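You operate a simulated robot arm through the tools that you are given. There is no shell and no other tool.

The job below is to be done with a simulated robot arm. You get a single attempt, and the scene is never put back.

## Task
Seat the green-ring cup in bore two, set the block to eighty and stir the powder in once it steams.
Fine: stir till no grit shows; rod back in its block. Set down upright: stirring rod.

It is judged by the outcome, as a careful person would: the job done as asked, and still so three seconds after it is handed in. It fails if anything else is knocked over, pushed out of place, dropped, spilled or broken.

## Robot
A 6-joint arm with a two-finger gripper, fixed in place. Base frame: the origin is at the foot of the arm, x ahead of it, y to its left, z up. Readings come in m, degrees, newtons and seconds.
Its first joint turns from -166.0 to 166.0 degrees. Payload 2.45 kg.
The tool frame sits at the grasp point between the pads (the TCP): z along the fingers, y along the line on which they close. The tips reach 0.02 m beyond it. The gripper opens to 0.14 m. The gripper's body begins 0.168 m behind the TCP.
Orientation is told as [roll, pitch, yaw] about the base's x, y, z axes, in that order, counted from this pose: with the fingers straight down and closing along the base's y, the tool's x points along the base's -x, its y along +y and its z along -z.

## Interface
- The arm moves only by the tool drive_tool. Its argument "targets" is a list of rows, each a list of 6 numbers: the shift along the tool's x, y, z in m, then the turn, a rotation vector about the tool's x, y, z in degrees. In form: [[dx, dy, dz, rx, ry, rz], ...]. A call has 1 to 20 rows; each row is the pose to reach, as a shift and turn from the pose commanded when the call began, along the tool's axes at that moment. "hand" is the closure, from 0 (fully open) to 1 (shut), set as the call begins (left out, the last holds). Rows are played at 5 a second. More than 0.05 m and 8.6 degrees between two rows, or a gripper value outside its range, and nothing of the call is played. A pose out of reach is approached as far as the arm can. The call stops where the force on the tool passes 40 N (or 10 N more than at its start, if that is more) or the arm is blocked; 0.2 s more then pass. Each finger travels about 0.045 m/s and halts on what it meets, pressing with about 35 N; the grip force reading is that of the motor and also rises with nothing between the fingers. The clock runs only during rows and for 0.2 s after the last one: add rows that repeat a pose to give the fingers time. The reply holds the time, the measured pose of the TCP, the force on the tool along the base axes, the opening and the grip force, in the units named above and with some noise, with the torque about the TCP (base axes, N m) and any sound that the robot's microphone picked up, and new pictures: "show" is both (left out), scene, wrist or none.
- Cameras (640 x 400 px; columns grow to the right, rows downward): "scene" is fixed at [0.3998, 0.5, 1.6875]; the picture's right is [-0.55, -0.84, 0.00], its down [-0.65, 0.43, -0.63] and it looks along [0.53, -0.35, -0.78] (base axes); focal length 343 px, centre (320, 200). "wrist" rides on the gripper at [0.078, 0.011, -0.209] in the tool frame; the picture's right is [-0.14, 0.99, 0.00], its down [-0.92, -0.13, -0.37] and it looks along [-0.36, -0.05, 0.93] (tool axes); focal length 280 px, centre (320, 200).
- pixel_to_xyz(camera, pixels): for up to 12 pixels [column, row] of the newest picture of that camera ("zoom" is the newest enlarged one), the place [x, y, z] in the base frame of the surface seen there, good to about 0.002 m. No time passes.
- close_up(camera, box): a new picture of the part [left, top, right, bottom] of that camera's present view, enlarged. No time passes.
- sign_off(): hands the job in; it is judged then, once.

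Leave the gripper open and the arm clear of the work at the hand-in unless told otherwise.

The tools are called as name(argument=value, ...) on one line, values as JSON. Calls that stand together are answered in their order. drive_tool: Moves the arm, as the interface text tells. Its arguments: {"type":"object","properties":{"targets":{"type":"array","items":{"type":"array","items":{"type":"number"}}},"hand":{"type":"number"},"show":{"type":"string","enum":["both","scene","wrist","none"]}},"required":["targets"]} The other tools are called the same way: pixel_to_xyz (camera, pixels) gives the place of the surface under pixels of a picture; close_up (camera, box) takes an enlarged picture of a part of a camera's view; sign_off () hands the job in.

At the start:

```text
time_s: 0.0
tcp_pos: [0.5511, 0.1753, 1.3773]
tool_rot: [0.0, 0.0, 0.0]
force: [-0.3, -0.6, -0.8]
moment: [0.02, 0.01, -0.01]
width: 0.1401
finger_force: 0.0
```

scene: 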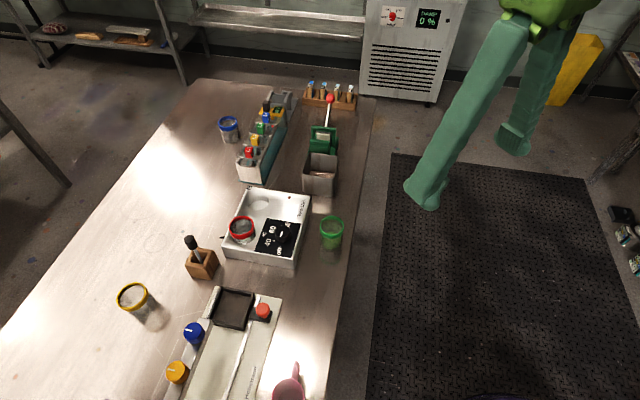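
wrist: 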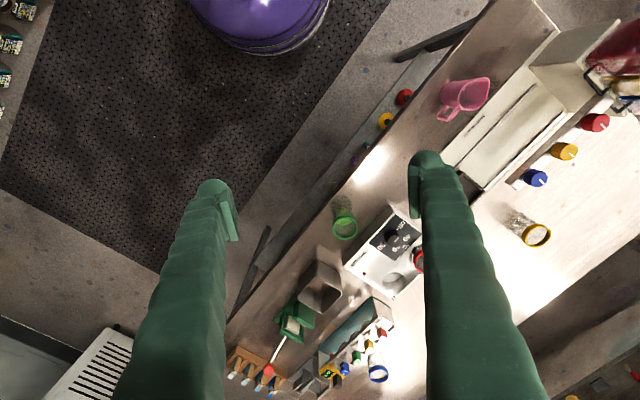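

I see a bench with a white heating block (around scene pixel 268,228) holding a red-ring cup, a green-ring cup at (332,232), a wooden block with a rod at (200,258), and other items. I'll take enlarged pictures before I move anything.

close_up(camera="scene", box=[180, 170, 360, 290])

close_up(camera="scene", box=[200, 70, 380, 190])

close_up(camera="scene", box=[100, 270, 320, 400])

close_up(camera="scene", box=[340, 0, 480, 100])

```text
3.33 times, centred on (270, 230) of scene
```

zoom: 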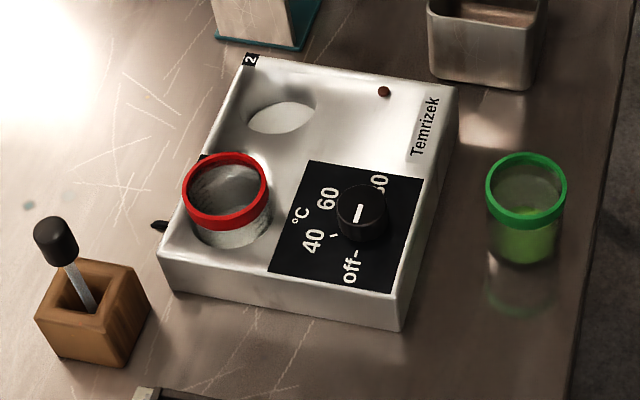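

```text
3.33 times, centred on (290, 130) of scene
```

zoom: 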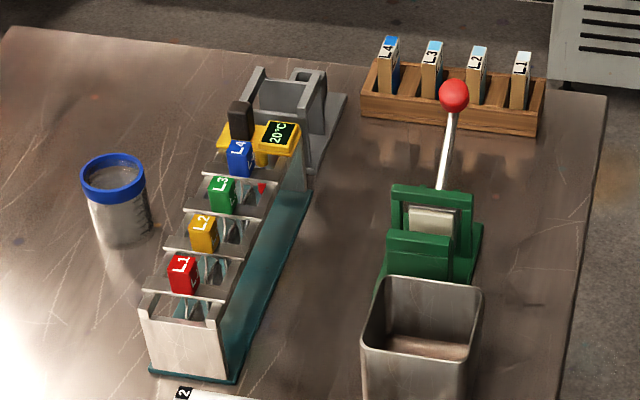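

```text
2.91 times, centred on (210, 335) of scene
```

zoom: 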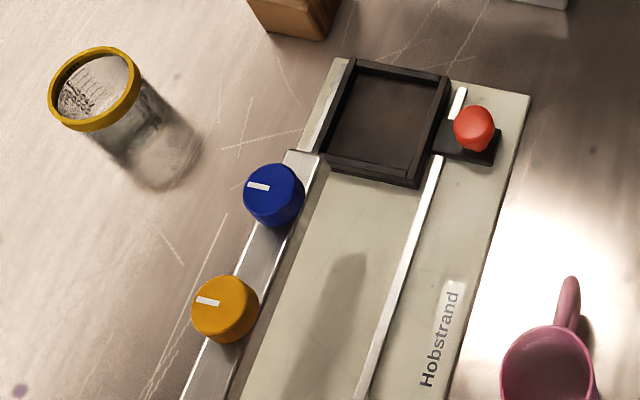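

```text
4.00 times, centred on (410, 50) of scene
```

zoom: 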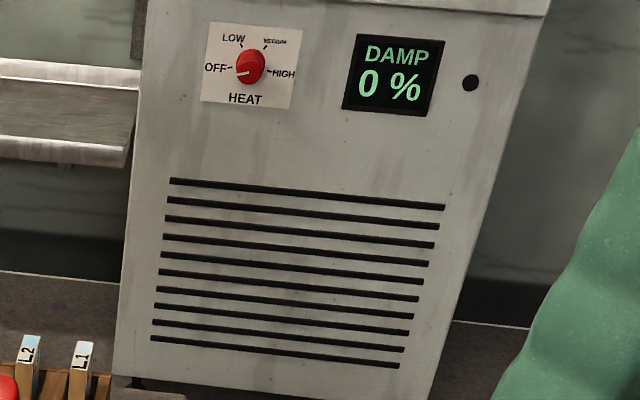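

The heating block "Temrizek" has bore 1 taken by the red-ring cup. Bore 2 is empty, at zoom (282,118). The black knob sits by the off/40/60/80 scale. I'll zoom in tighter on the block and then measure positions.

close_up(camera="scene", box=[250, 205, 314, 245])

close_up(camera="scene", box=[300, 205, 364, 255])

close_up(camera="scene", box=[180, 170, 360, 290])

pixel_to_xyz(camera="zoom", pixels=[[248, 62], [455, 90], [402, 292], [165, 262], [282, 118], [360, 205], [525, 152], [525, 230], [525, 215], [225, 158], [225, 225], [383, 92]])

pixel_to_xyz(camera="zoom", pixels=[[52, 238], [80, 285], [45, 315], [100, 345], [145, 290], [85, 262], [110, 270], [50, 370], [490, 190], [565, 190], [525, 265], [300, 350]])

```text
10.00 times, centred on (282, 225) of scene
```

zoom: 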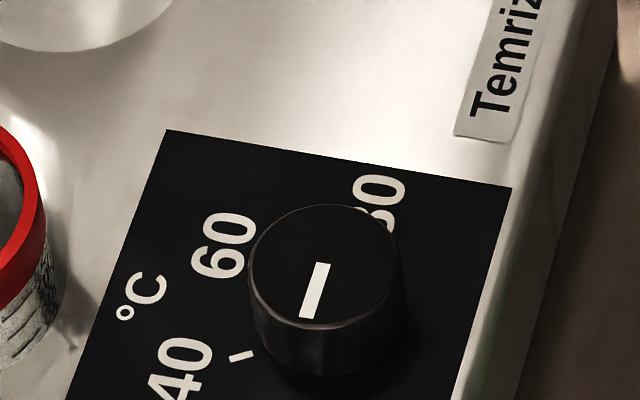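

```text
8.00 times, centred on (332, 230) of scene
```

zoom: 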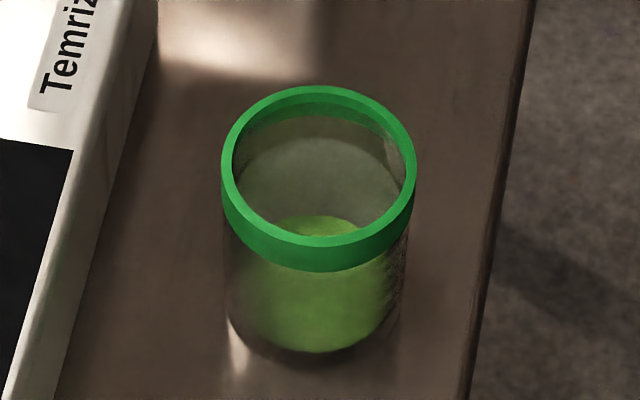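

```text
3.33 times, centred on (270, 230) of scene
```

zoom: 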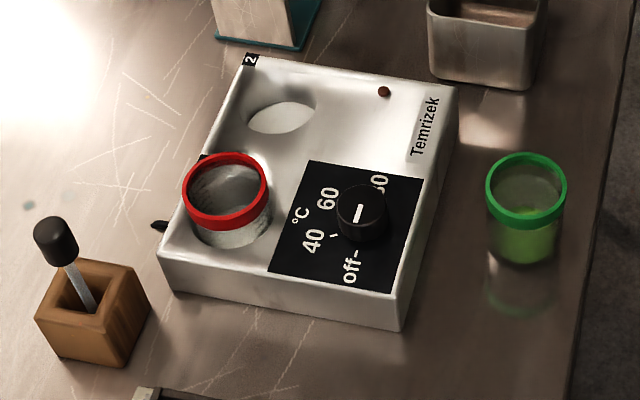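

```text
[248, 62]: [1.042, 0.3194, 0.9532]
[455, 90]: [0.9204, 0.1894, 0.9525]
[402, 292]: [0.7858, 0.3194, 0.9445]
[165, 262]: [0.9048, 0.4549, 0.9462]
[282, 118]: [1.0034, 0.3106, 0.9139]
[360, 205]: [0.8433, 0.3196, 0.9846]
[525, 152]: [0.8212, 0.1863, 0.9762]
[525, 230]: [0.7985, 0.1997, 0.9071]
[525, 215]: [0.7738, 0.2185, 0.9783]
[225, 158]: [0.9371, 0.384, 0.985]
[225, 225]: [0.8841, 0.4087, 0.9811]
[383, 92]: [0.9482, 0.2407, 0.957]
```

```text
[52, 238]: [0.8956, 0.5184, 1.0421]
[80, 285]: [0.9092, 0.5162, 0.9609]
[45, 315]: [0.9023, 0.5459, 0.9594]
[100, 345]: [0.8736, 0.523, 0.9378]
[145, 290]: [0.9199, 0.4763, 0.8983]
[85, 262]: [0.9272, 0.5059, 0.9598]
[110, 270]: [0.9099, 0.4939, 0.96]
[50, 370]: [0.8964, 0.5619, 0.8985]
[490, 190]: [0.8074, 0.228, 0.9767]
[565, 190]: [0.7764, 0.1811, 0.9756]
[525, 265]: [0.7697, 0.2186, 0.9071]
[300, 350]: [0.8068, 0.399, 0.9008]
```

Block top is at about z 0.95 and the bench at 0.90. The knob is near (0.843, 0.320) with its white pointer apparently towards "off". Next I'll zoom on bore 2 and the dial and measure them more exactly.

close_up(camera="scene", box=[235, 185, 299, 225])

pixel_to_xyz(camera="zoom", pixels=[[260, 100], [200, 100], [330, 100], [255, 160], [330, 170], [190, 170], [255, 60], [300, 20], [420, 140]])

close_up(camera="scene", box=[255, 215, 319, 255])

pixel_to_xyz(camera="zoom", pixels=[[275, 165], [269, 185], [261, 218], [205, 110], [200, 100], [345, 90], [215, 140], [320, 300], [145, 270]])

```text
10.00 times, centred on (267, 205) of scene
```

zoom: 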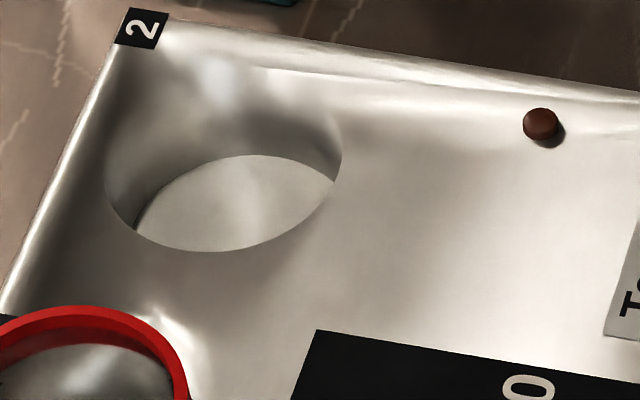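

```text
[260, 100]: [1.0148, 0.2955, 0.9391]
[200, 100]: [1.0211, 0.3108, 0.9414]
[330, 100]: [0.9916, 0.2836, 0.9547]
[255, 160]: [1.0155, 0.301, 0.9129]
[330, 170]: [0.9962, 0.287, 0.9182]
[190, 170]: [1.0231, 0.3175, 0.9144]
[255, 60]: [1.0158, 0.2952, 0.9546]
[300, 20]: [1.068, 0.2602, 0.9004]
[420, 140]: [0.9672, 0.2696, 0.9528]
```

```text
10.00 times, centred on (287, 235) of scene
```

zoom: 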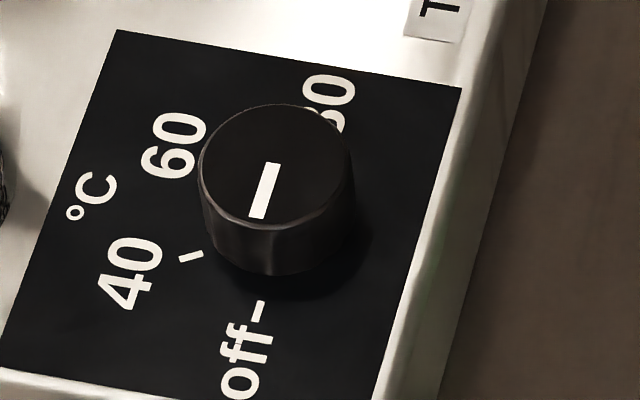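

```text
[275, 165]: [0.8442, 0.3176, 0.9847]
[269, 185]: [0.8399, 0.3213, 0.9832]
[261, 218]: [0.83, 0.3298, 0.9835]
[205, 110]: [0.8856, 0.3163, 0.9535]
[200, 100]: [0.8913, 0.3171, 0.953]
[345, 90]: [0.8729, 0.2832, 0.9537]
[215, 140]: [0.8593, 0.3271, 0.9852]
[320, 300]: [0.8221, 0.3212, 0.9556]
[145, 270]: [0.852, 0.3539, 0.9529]
```

The bore 2 rim centre works out near (0.989, 0.317), with its top at z 0.953 and floor at 0.914. The pointer is at off, and 80 is about 180° clockwise from it. Before moving, I'll check the other containers and the rod block so I don't mistake where the powder is.

close_up(camera="scene", box=[175, 225, 239, 285])

close_up(camera="scene", box=[215, 205, 279, 255])

close_up(camera="scene", box=[205, 105, 269, 155])

close_up(camera="scene", box=[290, 140, 354, 200])

close_up(camera="scene", box=[100, 270, 180, 330])

close_up(camera="scene", box=[240, 340, 340, 400])

```text
6.67 times, centred on (207, 255) of scene
```

zoom: 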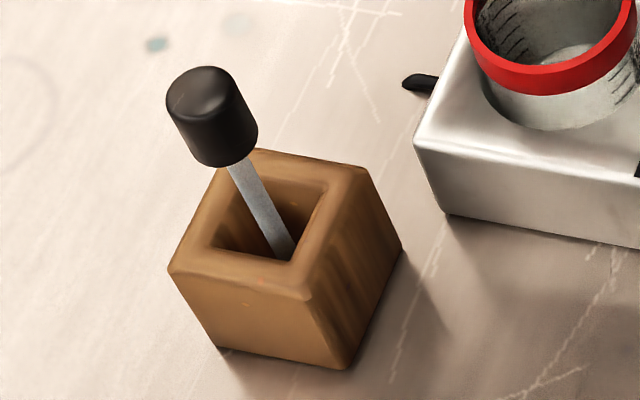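

```text
8.00 times, centred on (247, 230) of scene
```

zoom: 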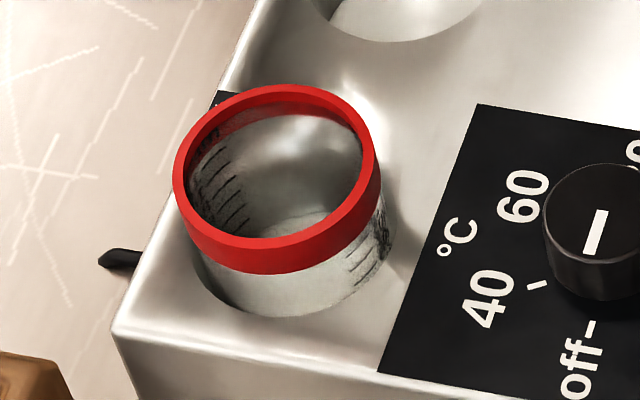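

```text
8.00 times, centred on (237, 130) of scene
```

zoom: 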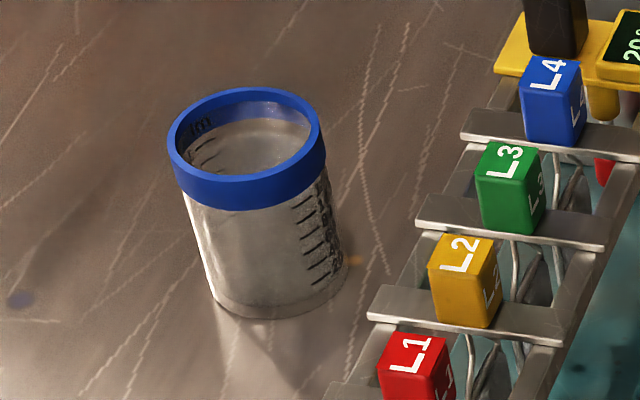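

```text
6.67 times, centred on (322, 170) of scene
```

zoom: 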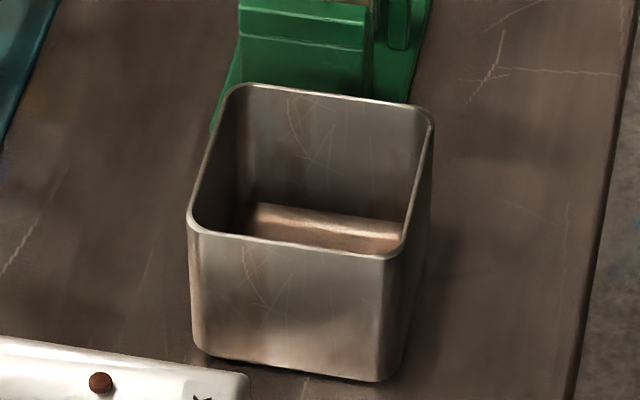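

```text
6.67 times, centred on (140, 300) of scene
```

zoom: 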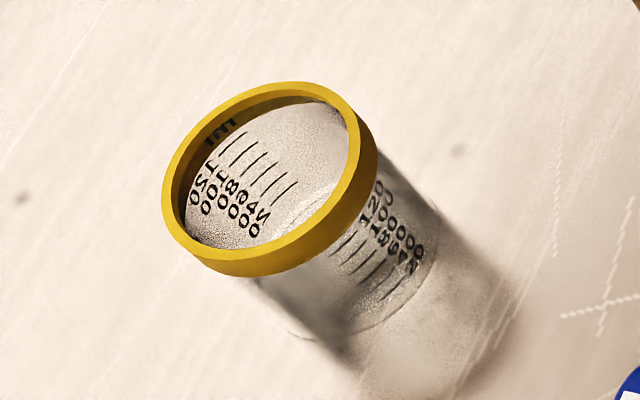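

```text
6.40 times, centred on (290, 370) of scene
```

zoom: 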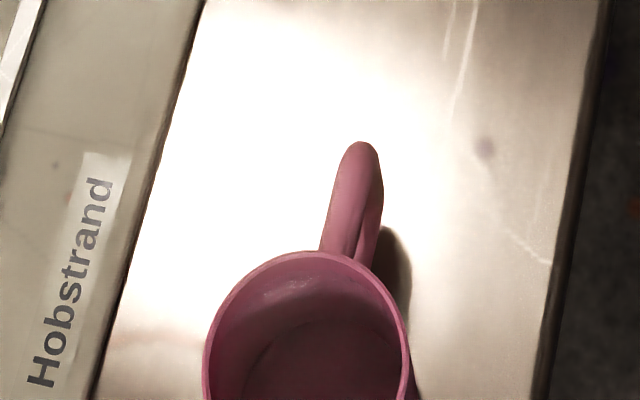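

Only the green-ring cup holds anything, so the powder must be in it already. Now I'll bring the arm over the bench and look down with the wrist camera, staying well above everything, with the tool vertical at about (0.75, 0.25, 1.25).

drive_tool(targets=[[-0.033, 0.0125, 0.021, 0, 0, 0], [-0.066, 0.025, 0.042, 0, 0, 0], [-0.1, 0.0375, 0.063, 0, 0, 0], [-0.133, 0.05, 0.085, 0, 0, 0], [-0.166, 0.0625, 0.106, 0, 0, 0], [-0.2, 0.075, 0.127, 0, 0, 0]], hand=0.0)

```text
time_s: 1.4
tcp_pos: [0.7507, 0.2502, 1.2521]
tool_rot: [0.0, 0.1, 0.0]
force: [0.2, -0.1, 0.4]
moment: [0.06, -0.13, 0.0]
width: 0.1397
finger_force: 0.0
```

scene: 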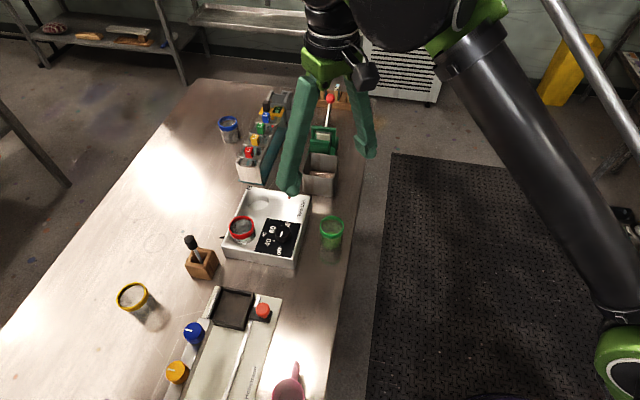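
wrist: 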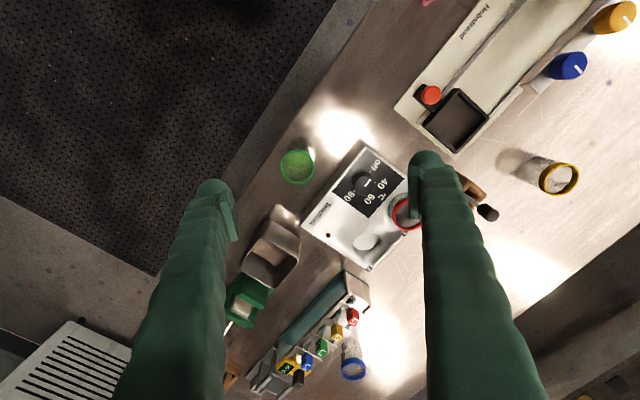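

From above I see the green cup at wrist (298,166) and the block at (365,205). I'll zoom in on the dial, bore 2 and the cup, and measure them.

close_up(camera="wrist", box=[270, 130, 430, 270])

pixel_to_xyz(camera="wrist", pixels=[[298, 150], [298, 182], [282, 166], [314, 166], [298, 166], [366, 183], [362, 183], [372, 183], [367, 241], [487, 212], [473, 188]])

close_up(camera="wrist", box=[330, 150, 400, 210])

pixel_to_xyz(camera="zoom", pixels=[[320, 200], [300, 200], [350, 200], [320, 180], [320, 230]])

```text
2.86 times, centred on (350, 200) of wrist
```

zoom: 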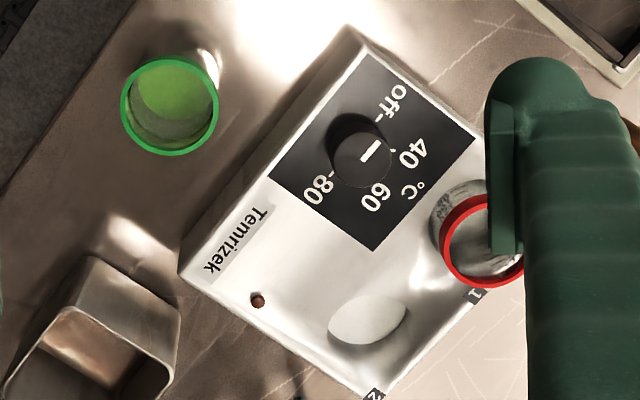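

```text
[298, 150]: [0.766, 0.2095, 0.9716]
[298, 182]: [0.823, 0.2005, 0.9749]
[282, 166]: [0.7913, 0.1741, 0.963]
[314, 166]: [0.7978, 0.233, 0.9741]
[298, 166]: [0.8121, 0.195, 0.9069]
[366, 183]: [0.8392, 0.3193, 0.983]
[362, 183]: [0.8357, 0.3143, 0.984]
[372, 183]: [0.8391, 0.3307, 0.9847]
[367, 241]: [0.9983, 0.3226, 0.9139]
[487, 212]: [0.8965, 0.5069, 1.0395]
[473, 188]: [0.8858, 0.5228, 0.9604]
```

```text
6.67 times, centred on (365, 180) of wrist
```

zoom: 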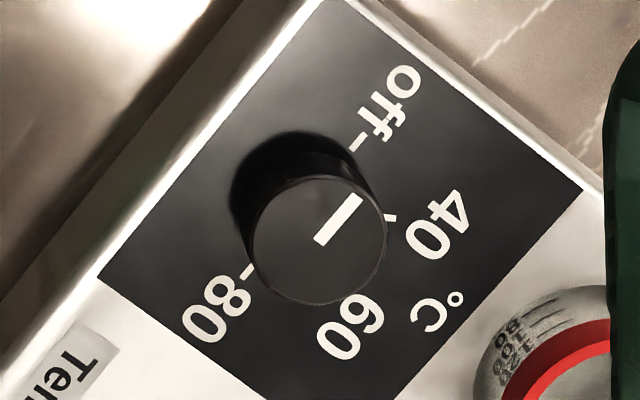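

```text
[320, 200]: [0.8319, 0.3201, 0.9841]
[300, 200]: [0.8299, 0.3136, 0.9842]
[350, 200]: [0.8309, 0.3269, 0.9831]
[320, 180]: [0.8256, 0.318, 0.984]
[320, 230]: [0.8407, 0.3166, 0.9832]
```

The ticks show in this zoom: off at (355,145), 40 at (390,215), and 80 at (247,271). I'll measure them along with the knob's edges.

pixel_to_xyz(camera="zoom", pixels=[[357, 145], [390, 214], [246, 272], [320, 239], [358, 200], [256, 238], [385, 238], [320, 178], [318, 298], [400, 95], [215, 310], [350, 330]])

```text
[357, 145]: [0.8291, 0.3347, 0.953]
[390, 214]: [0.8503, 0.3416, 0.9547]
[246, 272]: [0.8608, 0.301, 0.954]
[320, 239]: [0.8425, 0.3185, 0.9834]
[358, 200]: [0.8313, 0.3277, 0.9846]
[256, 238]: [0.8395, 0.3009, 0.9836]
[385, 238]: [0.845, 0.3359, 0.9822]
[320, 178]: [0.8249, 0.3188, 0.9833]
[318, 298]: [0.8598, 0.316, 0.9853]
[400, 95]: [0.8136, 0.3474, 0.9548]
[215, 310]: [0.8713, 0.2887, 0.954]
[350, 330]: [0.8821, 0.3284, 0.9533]
```

The knob centre is (0.8425, 0.318), about 36 mm across with its top at z 0.984. Off is at 135° and 80 at -45°, so it needs a half turn clockwise. The green cup centre is (0.795, 0.204), rim z 0.977. Bore 2 is 1.04 m from the base, which is beyond the vertical-tool reach, so I'll carry the cup with the tool yawed 17° and tilted 25° forward about the closing axis. I'll test that empty first, starting with the yaw and bringing the fingers to about 0.09 m.

drive_tool(targets=[[0, 0, 0, 0, 0, -8.5], [0, 0, 0, 0, 0, -17], [0, 0, 0, 0, 0, -17]], hand=0.357, show="none")

drive_tool(targets=[[0, 0, 0, 0, -8.33, 0], [0, 0, 0, 0, -16.67, 0], [0, 0, 0, 0, -25, 0], [0, 0, 0, 0, -25, 0]], hand=0.357)

```text
time_s: 2.2
tcp_pos: [0.7512, 0.2499, 1.2511]
tool_rot: [0.0, -0.1, 17.0]
force: [0.0, 0.5, 0.5]
moment: [-0.02, 0.0, -0.01]
width: 0.0901
finger_force: 0.0
```

```text
time_s: 3.2
tcp_pos: [0.7516, 0.2491, 1.2504]
tool_rot: [-0.1, -25.1, 17.0]
force: [0.5, 0.1, -0.2]
moment: [-0.01, 0.01, 0.01]
width: 0.0899
finger_force: 0.2
```

scene: 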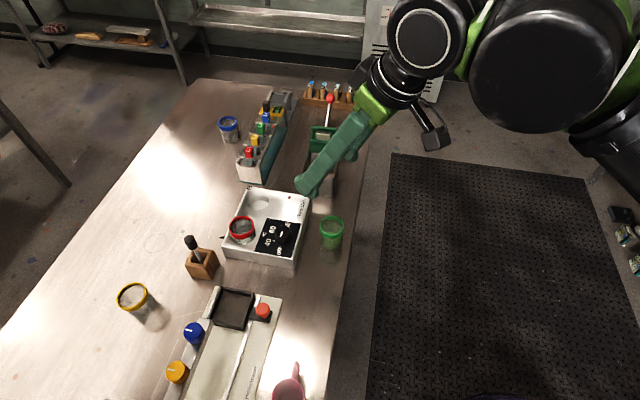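
wrist: 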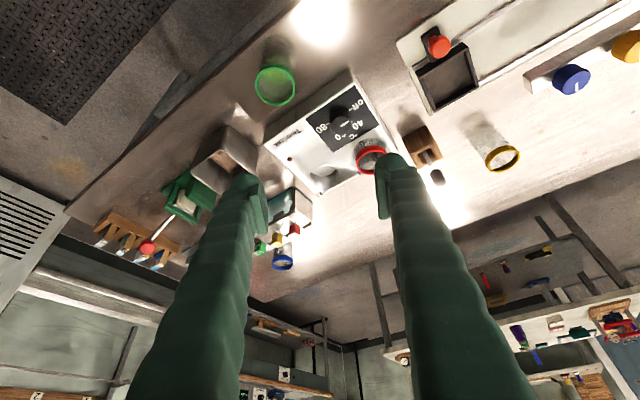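

The tilt took well. I'll test reach with the empty fingers by moving to 0.10 m above bore 2, at (0.989, 0.317, 1.06), clear of everything there.

drive_tool(targets=[[-0.018, -0.0007, 0.0346, 0, 0, 0], [-0.0359, -0.0014, 0.0692, 0, 0, 0], [-0.0539, -0.0021, 0.1038, 0, 0, 0], [-0.0719, -0.0028, 0.1384, 0, 0, 0], [-0.0898, -0.0034, 0.1729, 0, 0, 0], [-0.1078, -0.0041, 0.2075, 0, 0, 0], [-0.1257, -0.0048, 0.2421, 0, 0, 0], [-0.1437, -0.0055, 0.2767, 0, 0, 0], [-0.1437, -0.0055, 0.2767, 0, 0, 0]])

```text
time_s: 5.2
tcp_pos: [0.9892, 0.3176, 1.0599]
tool_rot: [0.1, -25.0, 16.9]
force: [-0.1, 0.3, 0.6]
moment: [0.0, 0.0, 0.03]
width: 0.0901
finger_force: 0.0
```

scene: 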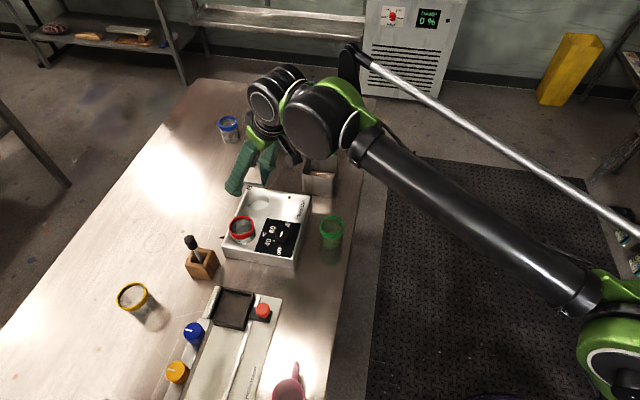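
wrist: 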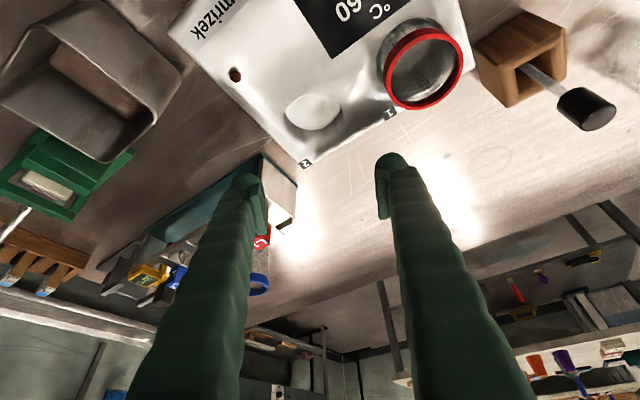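

The pose over bore 2 is reached exactly. I'll use this view to refine the bore 2 centre and look at the rod.

close_up(camera="wrist", box=[260, 70, 380, 150])

pixel_to_xyz(camera="zoom", pixels=[[130, 200], [435, 200], [280, 110], [280, 310], [280, 210], [170, 290], [420, 150], [350, 300], [200, 130]])

close_up(camera="wrist", box=[470, 10, 630, 140])

pixel_to_xyz(camera="zoom", pixels=[[460, 300], [420, 280], [340, 240], [280, 215], [230, 180], [180, 215], [150, 130], [300, 70], [310, 150], [200, 290]])

```text
5.00 times, centred on (320, 110) of wrist
```

zoom: 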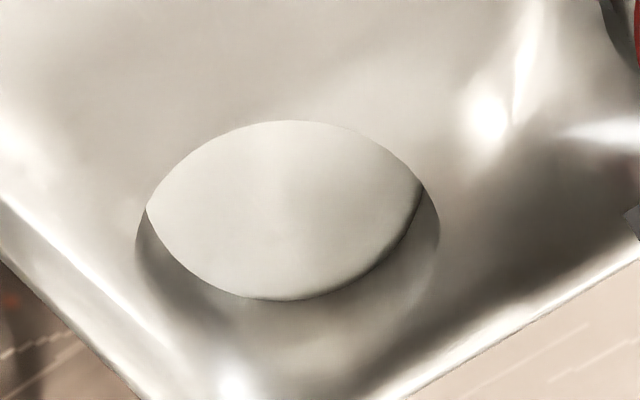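

```text
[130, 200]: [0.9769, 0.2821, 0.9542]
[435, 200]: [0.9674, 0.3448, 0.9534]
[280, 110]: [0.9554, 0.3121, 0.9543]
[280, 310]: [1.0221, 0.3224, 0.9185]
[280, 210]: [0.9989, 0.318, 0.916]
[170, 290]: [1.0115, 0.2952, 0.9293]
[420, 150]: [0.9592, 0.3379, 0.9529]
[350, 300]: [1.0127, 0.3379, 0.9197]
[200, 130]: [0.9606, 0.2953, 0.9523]
```

```text
3.08 times, centred on (550, 75) of wrist
```

zoom: 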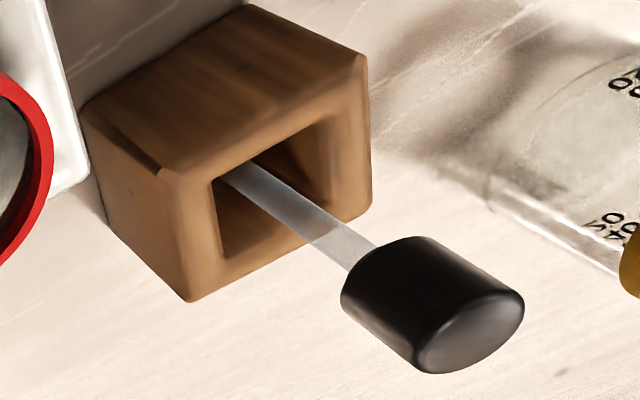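

```text
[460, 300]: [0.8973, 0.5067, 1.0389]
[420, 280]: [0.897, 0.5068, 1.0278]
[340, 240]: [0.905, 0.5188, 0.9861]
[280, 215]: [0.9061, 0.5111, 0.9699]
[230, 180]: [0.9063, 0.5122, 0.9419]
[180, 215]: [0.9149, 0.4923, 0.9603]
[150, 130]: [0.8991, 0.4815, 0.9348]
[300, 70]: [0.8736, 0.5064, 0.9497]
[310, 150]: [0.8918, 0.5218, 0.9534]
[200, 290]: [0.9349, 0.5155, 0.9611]
```

Bore 2 is confirmed at about (0.989, 0.317) with radius about 32 mm. Next I'll move to above the green cup at (0.795, 0.204, 1.08) with the same tilt and fingers 90 mm apart.

drive_tool(targets=[[0.0316, -0.0086, -0.0184, 0, 0, 0], [0.0632, -0.0171, -0.0368, 0, 0, 0], [0.0948, -0.0257, -0.0553, 0, 0, 0], [0.1264, -0.0342, -0.0737, 0, 0, 0], [0.158, -0.0428, -0.0921, 0, 0, 0], [0.1896, -0.0513, -0.1105, 0, 0, 0], [0.1896, -0.0513, -0.1105, 0, 0, 0]])

```text
time_s: 6.8
tcp_pos: [0.7951, 0.2048, 1.0801]
tool_rot: [-0.1, -24.9, 17.0]
force: [-0.6, 0.1, 0.1]
moment: [-0.02, 0.05, 0.0]
width: 0.09
finger_force: 0.0
```

scene: 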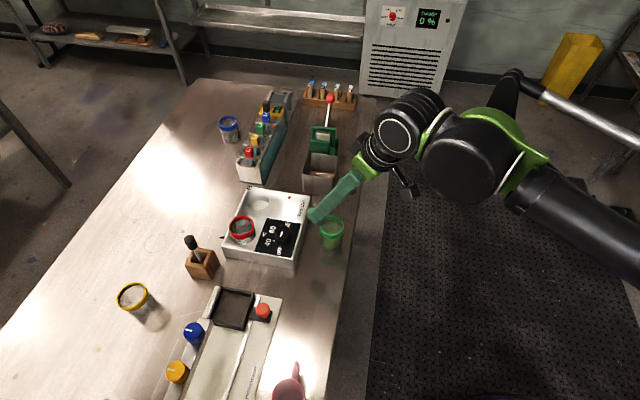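
wrist: 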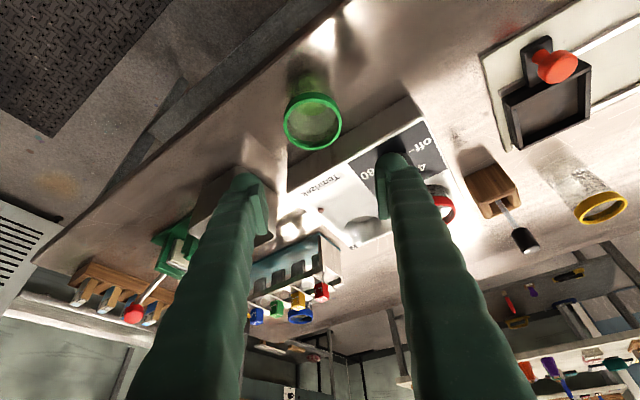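

The cup's green rim shows at wrist (312,122). I'll zoom on it to pin down its centre before going down.

close_up(camera="wrist", box=[264, 70, 360, 170])

pixel_to_xyz(camera="wrist", pixels=[[285, 122], [339, 121], [284, 118], [341, 118], [312, 149], [312, 94], [312, 122], [310, 85], [300, 148], [325, 147], [290, 140], [334, 140]])

```text
4.00 times, centred on (312, 120) of wrist
```

zoom: 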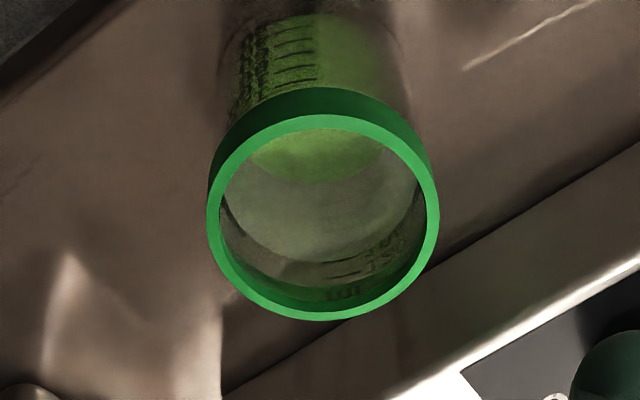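

```text
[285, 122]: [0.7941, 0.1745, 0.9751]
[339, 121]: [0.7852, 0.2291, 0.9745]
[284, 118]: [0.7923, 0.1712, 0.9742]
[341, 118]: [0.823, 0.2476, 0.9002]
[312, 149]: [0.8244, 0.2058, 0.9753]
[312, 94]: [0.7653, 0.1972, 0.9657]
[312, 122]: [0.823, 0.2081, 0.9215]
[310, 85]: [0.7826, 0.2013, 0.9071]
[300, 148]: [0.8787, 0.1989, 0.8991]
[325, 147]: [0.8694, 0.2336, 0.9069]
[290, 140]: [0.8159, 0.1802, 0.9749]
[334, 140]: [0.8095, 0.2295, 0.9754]
```

The rim centre comes out at (0.7965, 0.203), rim z 0.975. I'll go straight down around the cup to TCP z 0.974 with the fingers still 90 mm apart.

drive_tool(targets=[[0.0088, -0.0019, 0.0193, 0, 0, 0], [0.0176, -0.0019, 0.0386, 0, 0, 0], [0.0263, -0.0019, 0.0579, 0, 0, 0], [0.0351, -0.0019, 0.0772, 0, 0, 0], [0.0395, -0.0019, 0.0868, 0, 0, 0], [0.0439, -0.0019, 0.0965, 0, 0, 0], [0.0439, -0.0019, 0.0965, 0, 0, 0]])

```text
time_s: 8.4
tcp_pos: [0.7957, 0.2018, 0.9744]
tool_rot: [0.0, -25.0, 17.0]
force: [0.4, -0.4, -0.2]
moment: [-0.02, 0.01, 0.01]
width: 0.0899
finger_force: 0.0
```

scene: 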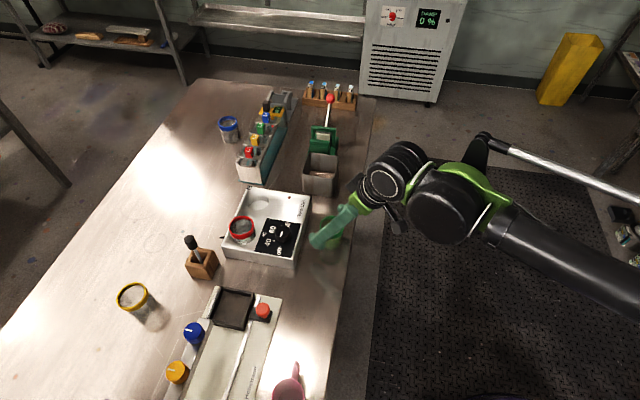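
wrist: 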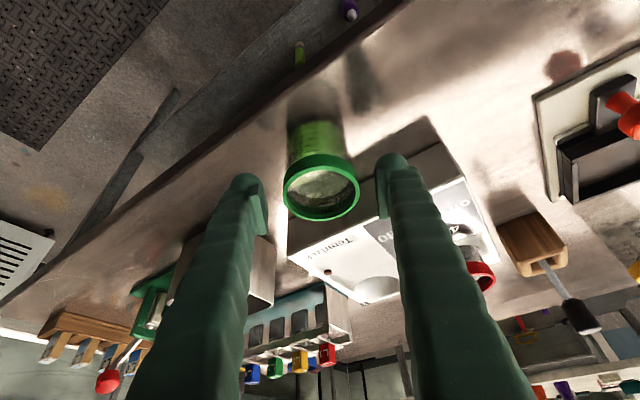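

The rim at wrist (322,188) sits centred between the fingers. I'll close gently on the ring and hold for a moment.

drive_tool(targets=[[0, 0, 0, 0, 0, 0], [0, 0, 0, 0, 0, 0], [0, 0, 0, 0, 0, 0], [0, 0, 0, 0, 0, 0], [0, 0, 0, 0, 0, 0]], hand=0.65)

```text
time_s: 9.6
tcp_pos: [0.7951, 0.2023, 0.975]
tool_rot: [0.0, -25.0, 17.0]
force: [-0.1, -0.5, 0.8]
moment: [-0.1, -0.04, 0.02]
width: 0.0578
finger_force: 35.2
```

scene: 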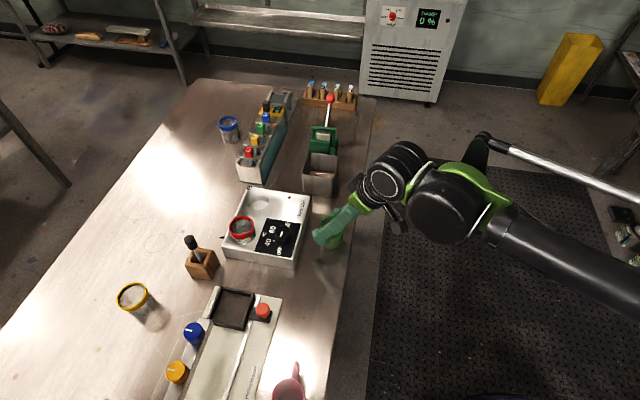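
wrist: 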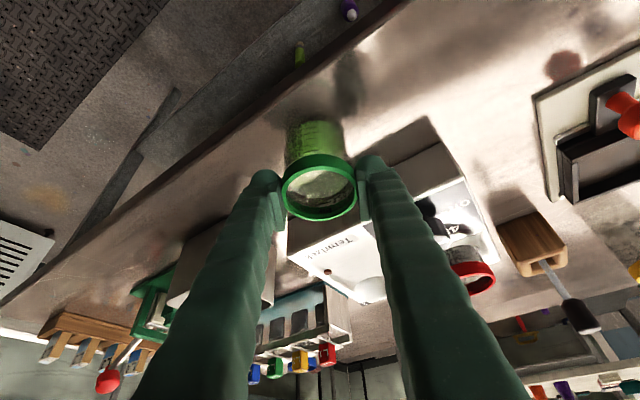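

The ring is gripped at 57.8 mm. I'll lift straight up slowly by 0.12 m.

drive_tool(targets=[[-0.0021, 0, -0.0045, 0, 0, 0], [-0.0063, 0, -0.0136, 0, 0, 0], [-0.0127, 0, -0.0272, 0, 0, 0], [-0.019, 0, -0.0408, 0, 0, 0], [-0.0254, 0, -0.0544, 0, 0, 0], [-0.0317, 0, -0.068, 0, 0, 0], [-0.038, 0, -0.0816, 0, 0, 0], [-0.0444, 0, -0.0952, 0, 0, 0], [-0.0486, 0, -0.1042, 0, 0, 0], [-0.0507, 0, -0.1088, 0, 0, 0], [-0.0507, 0, -0.1088, 0, 0, 0]])

```text
time_s: 12.0
tcp_pos: [0.797, 0.2013, 1.0951]
tool_rot: [0.1, -25.0, 17.0]
force: [1.0, -0.5, -1.7]
moment: [0.0, -0.01, 0.01]
width: 0.0575
finger_force: 35.1
```

scene: 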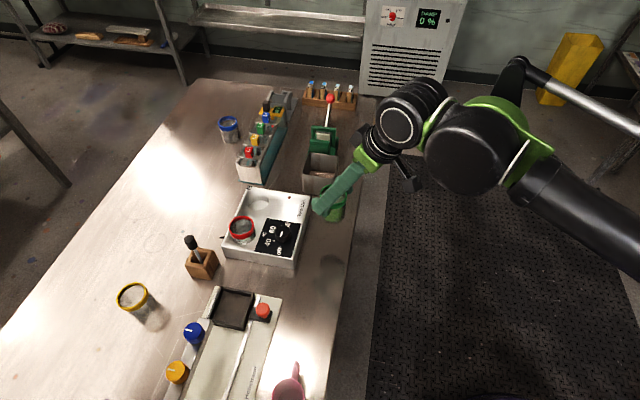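
wrist: 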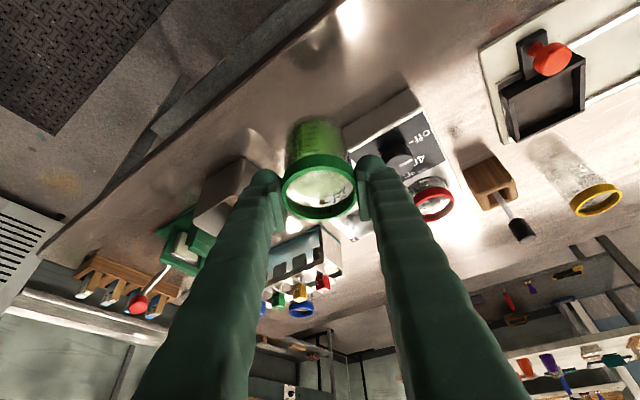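

The cup is lifted and sits the same in the fingers. I'll measure its rim in this pose to learn the cup-to-TCP offset and whether it hangs level.

close_up(camera="wrist", box=[264, 110, 376, 230])

pixel_to_xyz(camera="wrist", pixels=[[285, 190], [353, 190], [320, 217], [308, 216], [332, 215], [292, 203], [350, 200], [320, 157], [300, 165], [340, 165], [318, 124]])

close_up(camera="scene", box=[290, 160, 380, 240])

```text
3.33 times, centred on (320, 170) of wrist
```

zoom: 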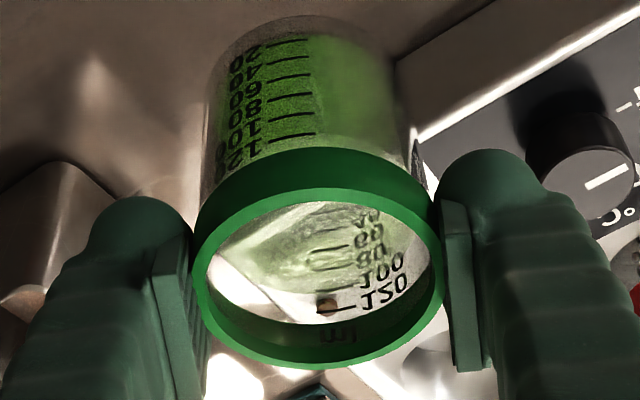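

```text
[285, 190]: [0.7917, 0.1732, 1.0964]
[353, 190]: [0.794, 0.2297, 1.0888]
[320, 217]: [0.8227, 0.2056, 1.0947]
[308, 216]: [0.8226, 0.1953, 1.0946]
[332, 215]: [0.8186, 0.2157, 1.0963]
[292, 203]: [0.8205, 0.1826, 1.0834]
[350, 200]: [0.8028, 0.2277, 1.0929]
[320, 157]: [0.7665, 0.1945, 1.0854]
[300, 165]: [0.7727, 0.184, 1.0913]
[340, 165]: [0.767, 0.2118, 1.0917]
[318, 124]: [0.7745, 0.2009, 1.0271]
```

```text
5.00 times, centred on (335, 200) of scene
```

zoom: 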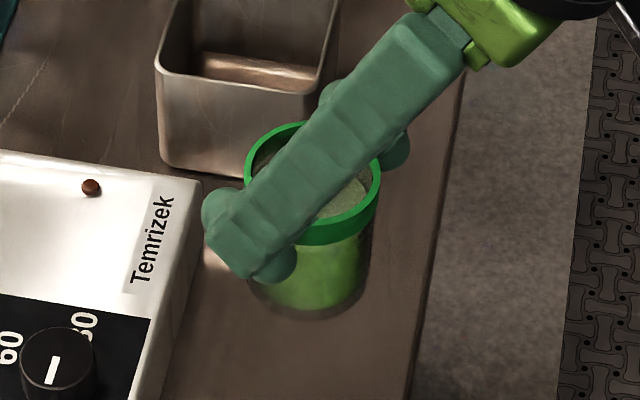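

The rim is level within measurement, and the cup centre matches the TCP to about 1 mm. Now I'll carry it level and slowly across to over bore 2.

drive_tool(targets=[[-0.0059, 0.0016, 0.0028, 0, 0, 0], [-0.0198, 0.0053, 0.0092, 0, 0, 0], [-0.0376, 0.0101, 0.0175, 0, 0, 0], [-0.0574, 0.0153, 0.0268, 0, 0, 0], [-0.0772, 0.0206, 0.036, 0, 0, 0], [-0.097, 0.0259, 0.0452, 0, 0, 0], [-0.1168, 0.0312, 0.0545, 0, 0, 0], [-0.1366, 0.0365, 0.0637, 0, 0, 0], [-0.1564, 0.0418, 0.0729, 0, 0, 0], [-0.1742, 0.0466, 0.0812, 0, 0, 0], [-0.1881, 0.0503, 0.0877, 0, 0, 0], [-0.196, 0.0524, 0.0914, 0, 0, 0], [-0.198, 0.0529, 0.0923, 0, 0, 0], [-0.198, 0.0529, 0.0923, 0, 0, 0]])

```text
time_s: 15.0
tcp_pos: [0.9895, 0.3163, 1.0948]
tool_rot: [0.0, -25.1, 17.0]
force: [0.1, -0.3, -1.3]
moment: [-0.01, 0.02, 0.01]
width: 0.0573
finger_force: 34.8
```

scene: 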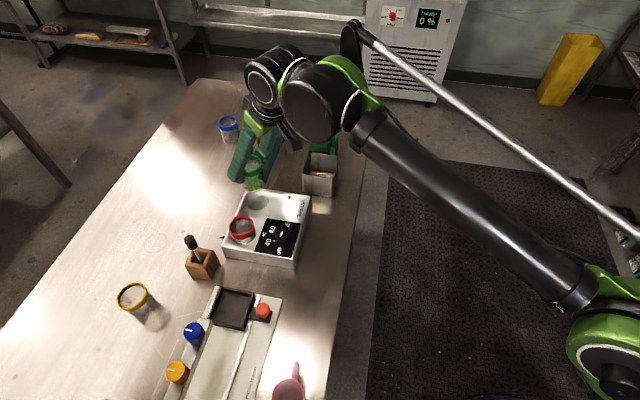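
wrist: 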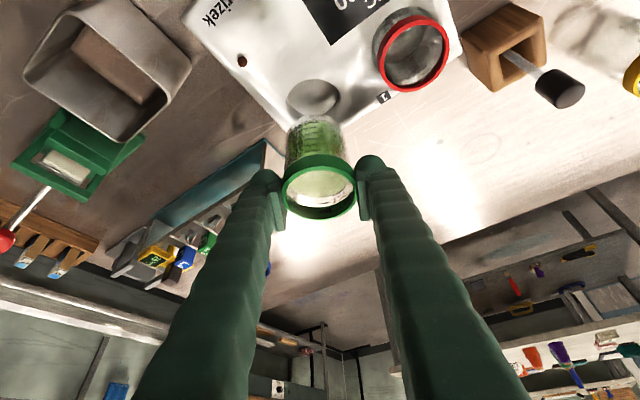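

The cup hangs over bore 2. I'll check alignment in both zoomed views before lowering.

close_up(camera="scene", box=[220, 150, 300, 220])

close_up(camera="wrist", box=[265, 60, 365, 220])

close_up(camera="wrist", box=[270, 65, 360, 135])

pixel_to_xyz(camera="zoom", pixels=[[100, 150], [100, 190], [140, 100], [200, 60], [280, 45], [340, 70], [390, 110], [410, 160], [400, 190], [310, 250]])

```text
5.71 times, centred on (260, 185) of scene
```

zoom: 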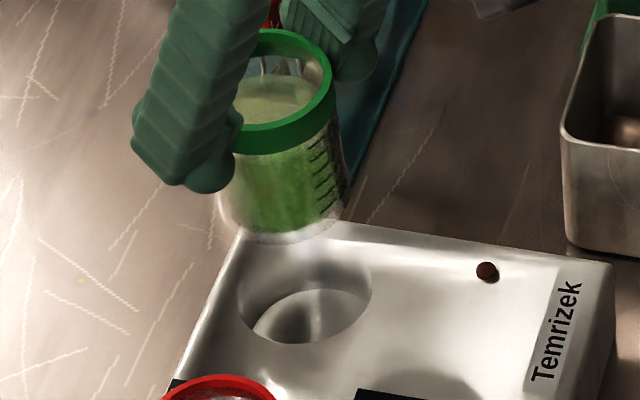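

```text
2.50 times, centred on (315, 140) of wrist
```

zoom: 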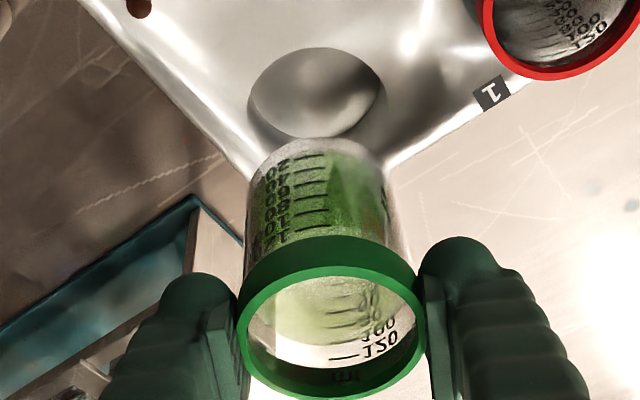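

```text
5.71 times, centred on (315, 100) of wrist
```

zoom: 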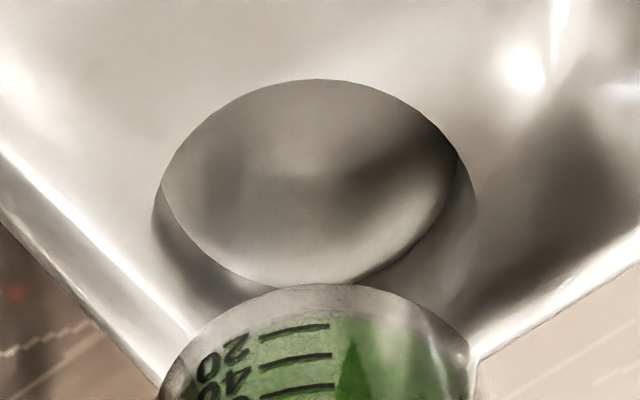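

```text
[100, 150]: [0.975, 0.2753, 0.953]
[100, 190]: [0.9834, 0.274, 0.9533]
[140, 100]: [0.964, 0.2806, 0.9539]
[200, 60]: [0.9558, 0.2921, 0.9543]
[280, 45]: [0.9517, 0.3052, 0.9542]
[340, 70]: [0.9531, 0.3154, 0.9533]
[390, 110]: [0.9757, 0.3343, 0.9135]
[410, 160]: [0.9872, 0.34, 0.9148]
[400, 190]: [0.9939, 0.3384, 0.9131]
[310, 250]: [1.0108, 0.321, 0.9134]
```

I'll measure the bore's rim edge in this zoom: left (150,215), right (482,215), near (320,75), and the diagonals.

pixel_to_xyz(camera="zoom", pixels=[[149, 215], [481, 215], [320, 75], [205, 112], [430, 112], [160, 172], [468, 160], [250, 86], [380, 82]])

```text
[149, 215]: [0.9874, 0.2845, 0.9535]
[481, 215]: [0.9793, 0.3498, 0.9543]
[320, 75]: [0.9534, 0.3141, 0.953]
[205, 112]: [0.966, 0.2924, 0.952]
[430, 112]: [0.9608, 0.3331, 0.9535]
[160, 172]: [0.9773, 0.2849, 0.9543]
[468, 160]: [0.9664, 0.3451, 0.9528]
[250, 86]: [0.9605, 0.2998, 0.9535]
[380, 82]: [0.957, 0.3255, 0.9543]
```

The bore fit gives a centre of (0.987, 0.3175), so I'll shift 1.5 mm and lower slowly to about 8 mm above the bore floor.

drive_tool(targets=[[0.0037, 0.0005, 0.0049, 0, 0, 0], [0.0088, 0.0009, 0.0158, 0, 0, 0], [0.0139, 0.0009, 0.0267, 0, 0, 0], [0.0189, 0.0009, 0.0376, 0, 0, 0], [0.024, 0.0009, 0.0484, 0, 0, 0], [0.0291, 0.0009, 0.0593, 0, 0, 0], [0.0342, 0.0009, 0.0702, 0, 0, 0], [0.0384, 0.0009, 0.0793, 0, 0, 0], [0.0409, 0.0009, 0.0847, 0, 0, 0], [0.0426, 0.0009, 0.0883, 0, 0, 0], [0.0426, 0.0009, 0.0883, 0, 0, 0]])

```text
time_s: 17.4
tcp_pos: [0.9883, 0.3166, 0.9964]
tool_rot: [0.0, -25.0, 17.1]
force: [-0.5, 0.6, -1.5]
moment: [0.0, -0.01, 0.01]
width: 0.0574
finger_force: 35.3
```

scene: 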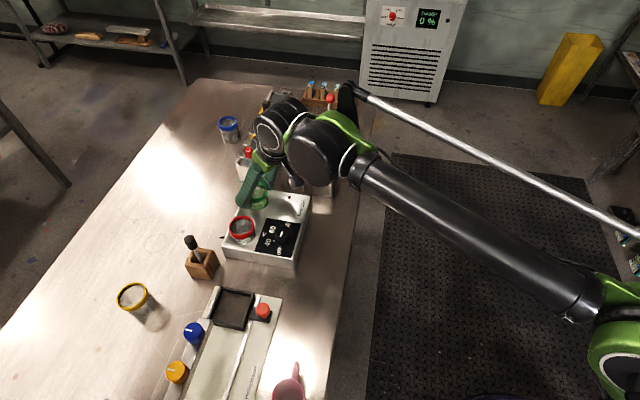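
wrist: 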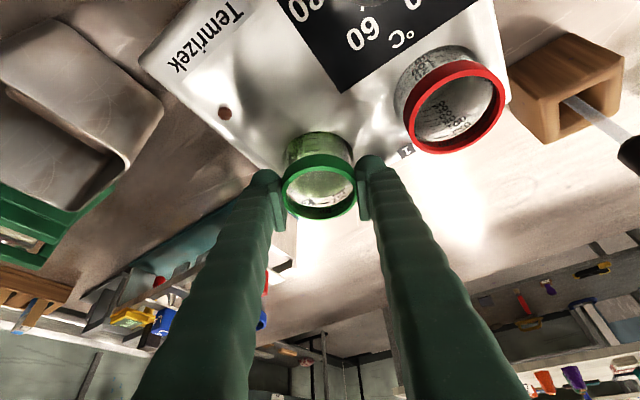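

The cup is inside the bore and no contact is felt yet (force -1.5 N is just the weight). I'll go down another 6 mm gently and read the force.

drive_tool(targets=[[0.0008, 0, 0.0018, 0, 0, 0], [0.0017, 0, 0.0036, 0, 0, 0], [0.0025, 0, 0.0054, 0, 0, 0], [0.0025, 0, 0.0054, 0, 0, 0]], show="none")

```text
time_s: 18.4
tcp_pos: [0.9883, 0.3173, 0.9905]
tool_rot: [-0.1, -24.9, 17.1]
force: [0.1, -0.2, -2.7]
moment: [-0.01, -0.02, 0.0]
width: 0.0575
finger_force: 34.9
```

Still free at z 0.9905. I'll go down another 2 mm.

drive_tool(targets=[[0.0004, 0, 0.0009, 0, 0, 0], [0.0008, 0, 0.0018, 0, 0, 0], [0.0008, 0, 0.0018, 0, 0, 0]], show="none")

```text
time_s: 19.2
tcp_pos: [0.9881, 0.3172, 0.9901]
tool_rot: [0.0, -25.1, 17.0]
force: [3.1, 3.3, 14.9]
moment: [-0.2, -0.32, 0.13]
width: 0.0576
finger_force: 35.1
```

The cup is on the bore floor (+15 N at z 0.990). I'll take back 1.5 mm to relax the push before releasing.

drive_tool(targets=[[-0.0006, 0, -0.0013, 0, 0, 0], [-0.0006, 0, -0.0013, 0, 0, 0]])

```text
time_s: 19.8
tcp_pos: [0.9888, 0.3176, 0.9891]
tool_rot: [-0.1, -25.0, 17.0]
force: [-0.2, 0.5, -1.3]
moment: [-0.04, -0.01, -0.02]
width: 0.0576
finger_force: 35.2
```

scene: 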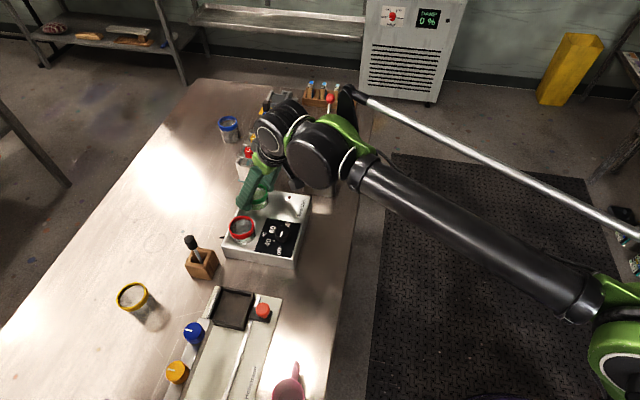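
wrist: 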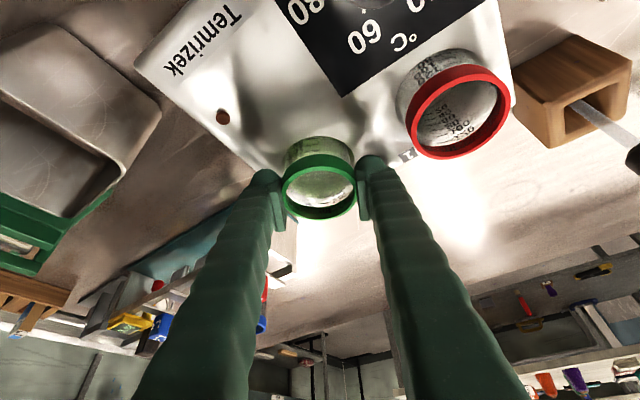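

Force is back to the weight alone, and the height matches the floor (bottom about 0.914). I'll open the fingers to 85 mm.

drive_tool(targets=[[0, 0, 0, 0, 0, 0], [0, 0, 0, 0, 0, 0], [0, 0, 0, 0, 0, 0], [0, 0, 0, 0, 0, 0]], hand=0.39)

```text
time_s: 20.8
tcp_pos: [0.9884, 0.3168, 0.9904]
tool_rot: [0.0, -25.1, 17.0]
force: [-0.1, -0.2, -0.3]
moment: [0.0, 0.0, 0.01]
width: 0.0855
finger_force: 0.1
```

scene: 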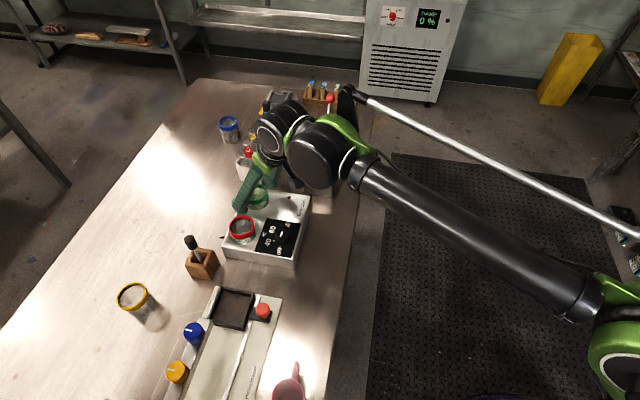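
wrist: 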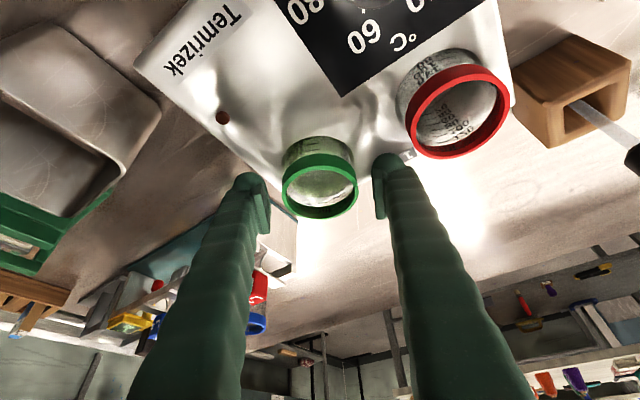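

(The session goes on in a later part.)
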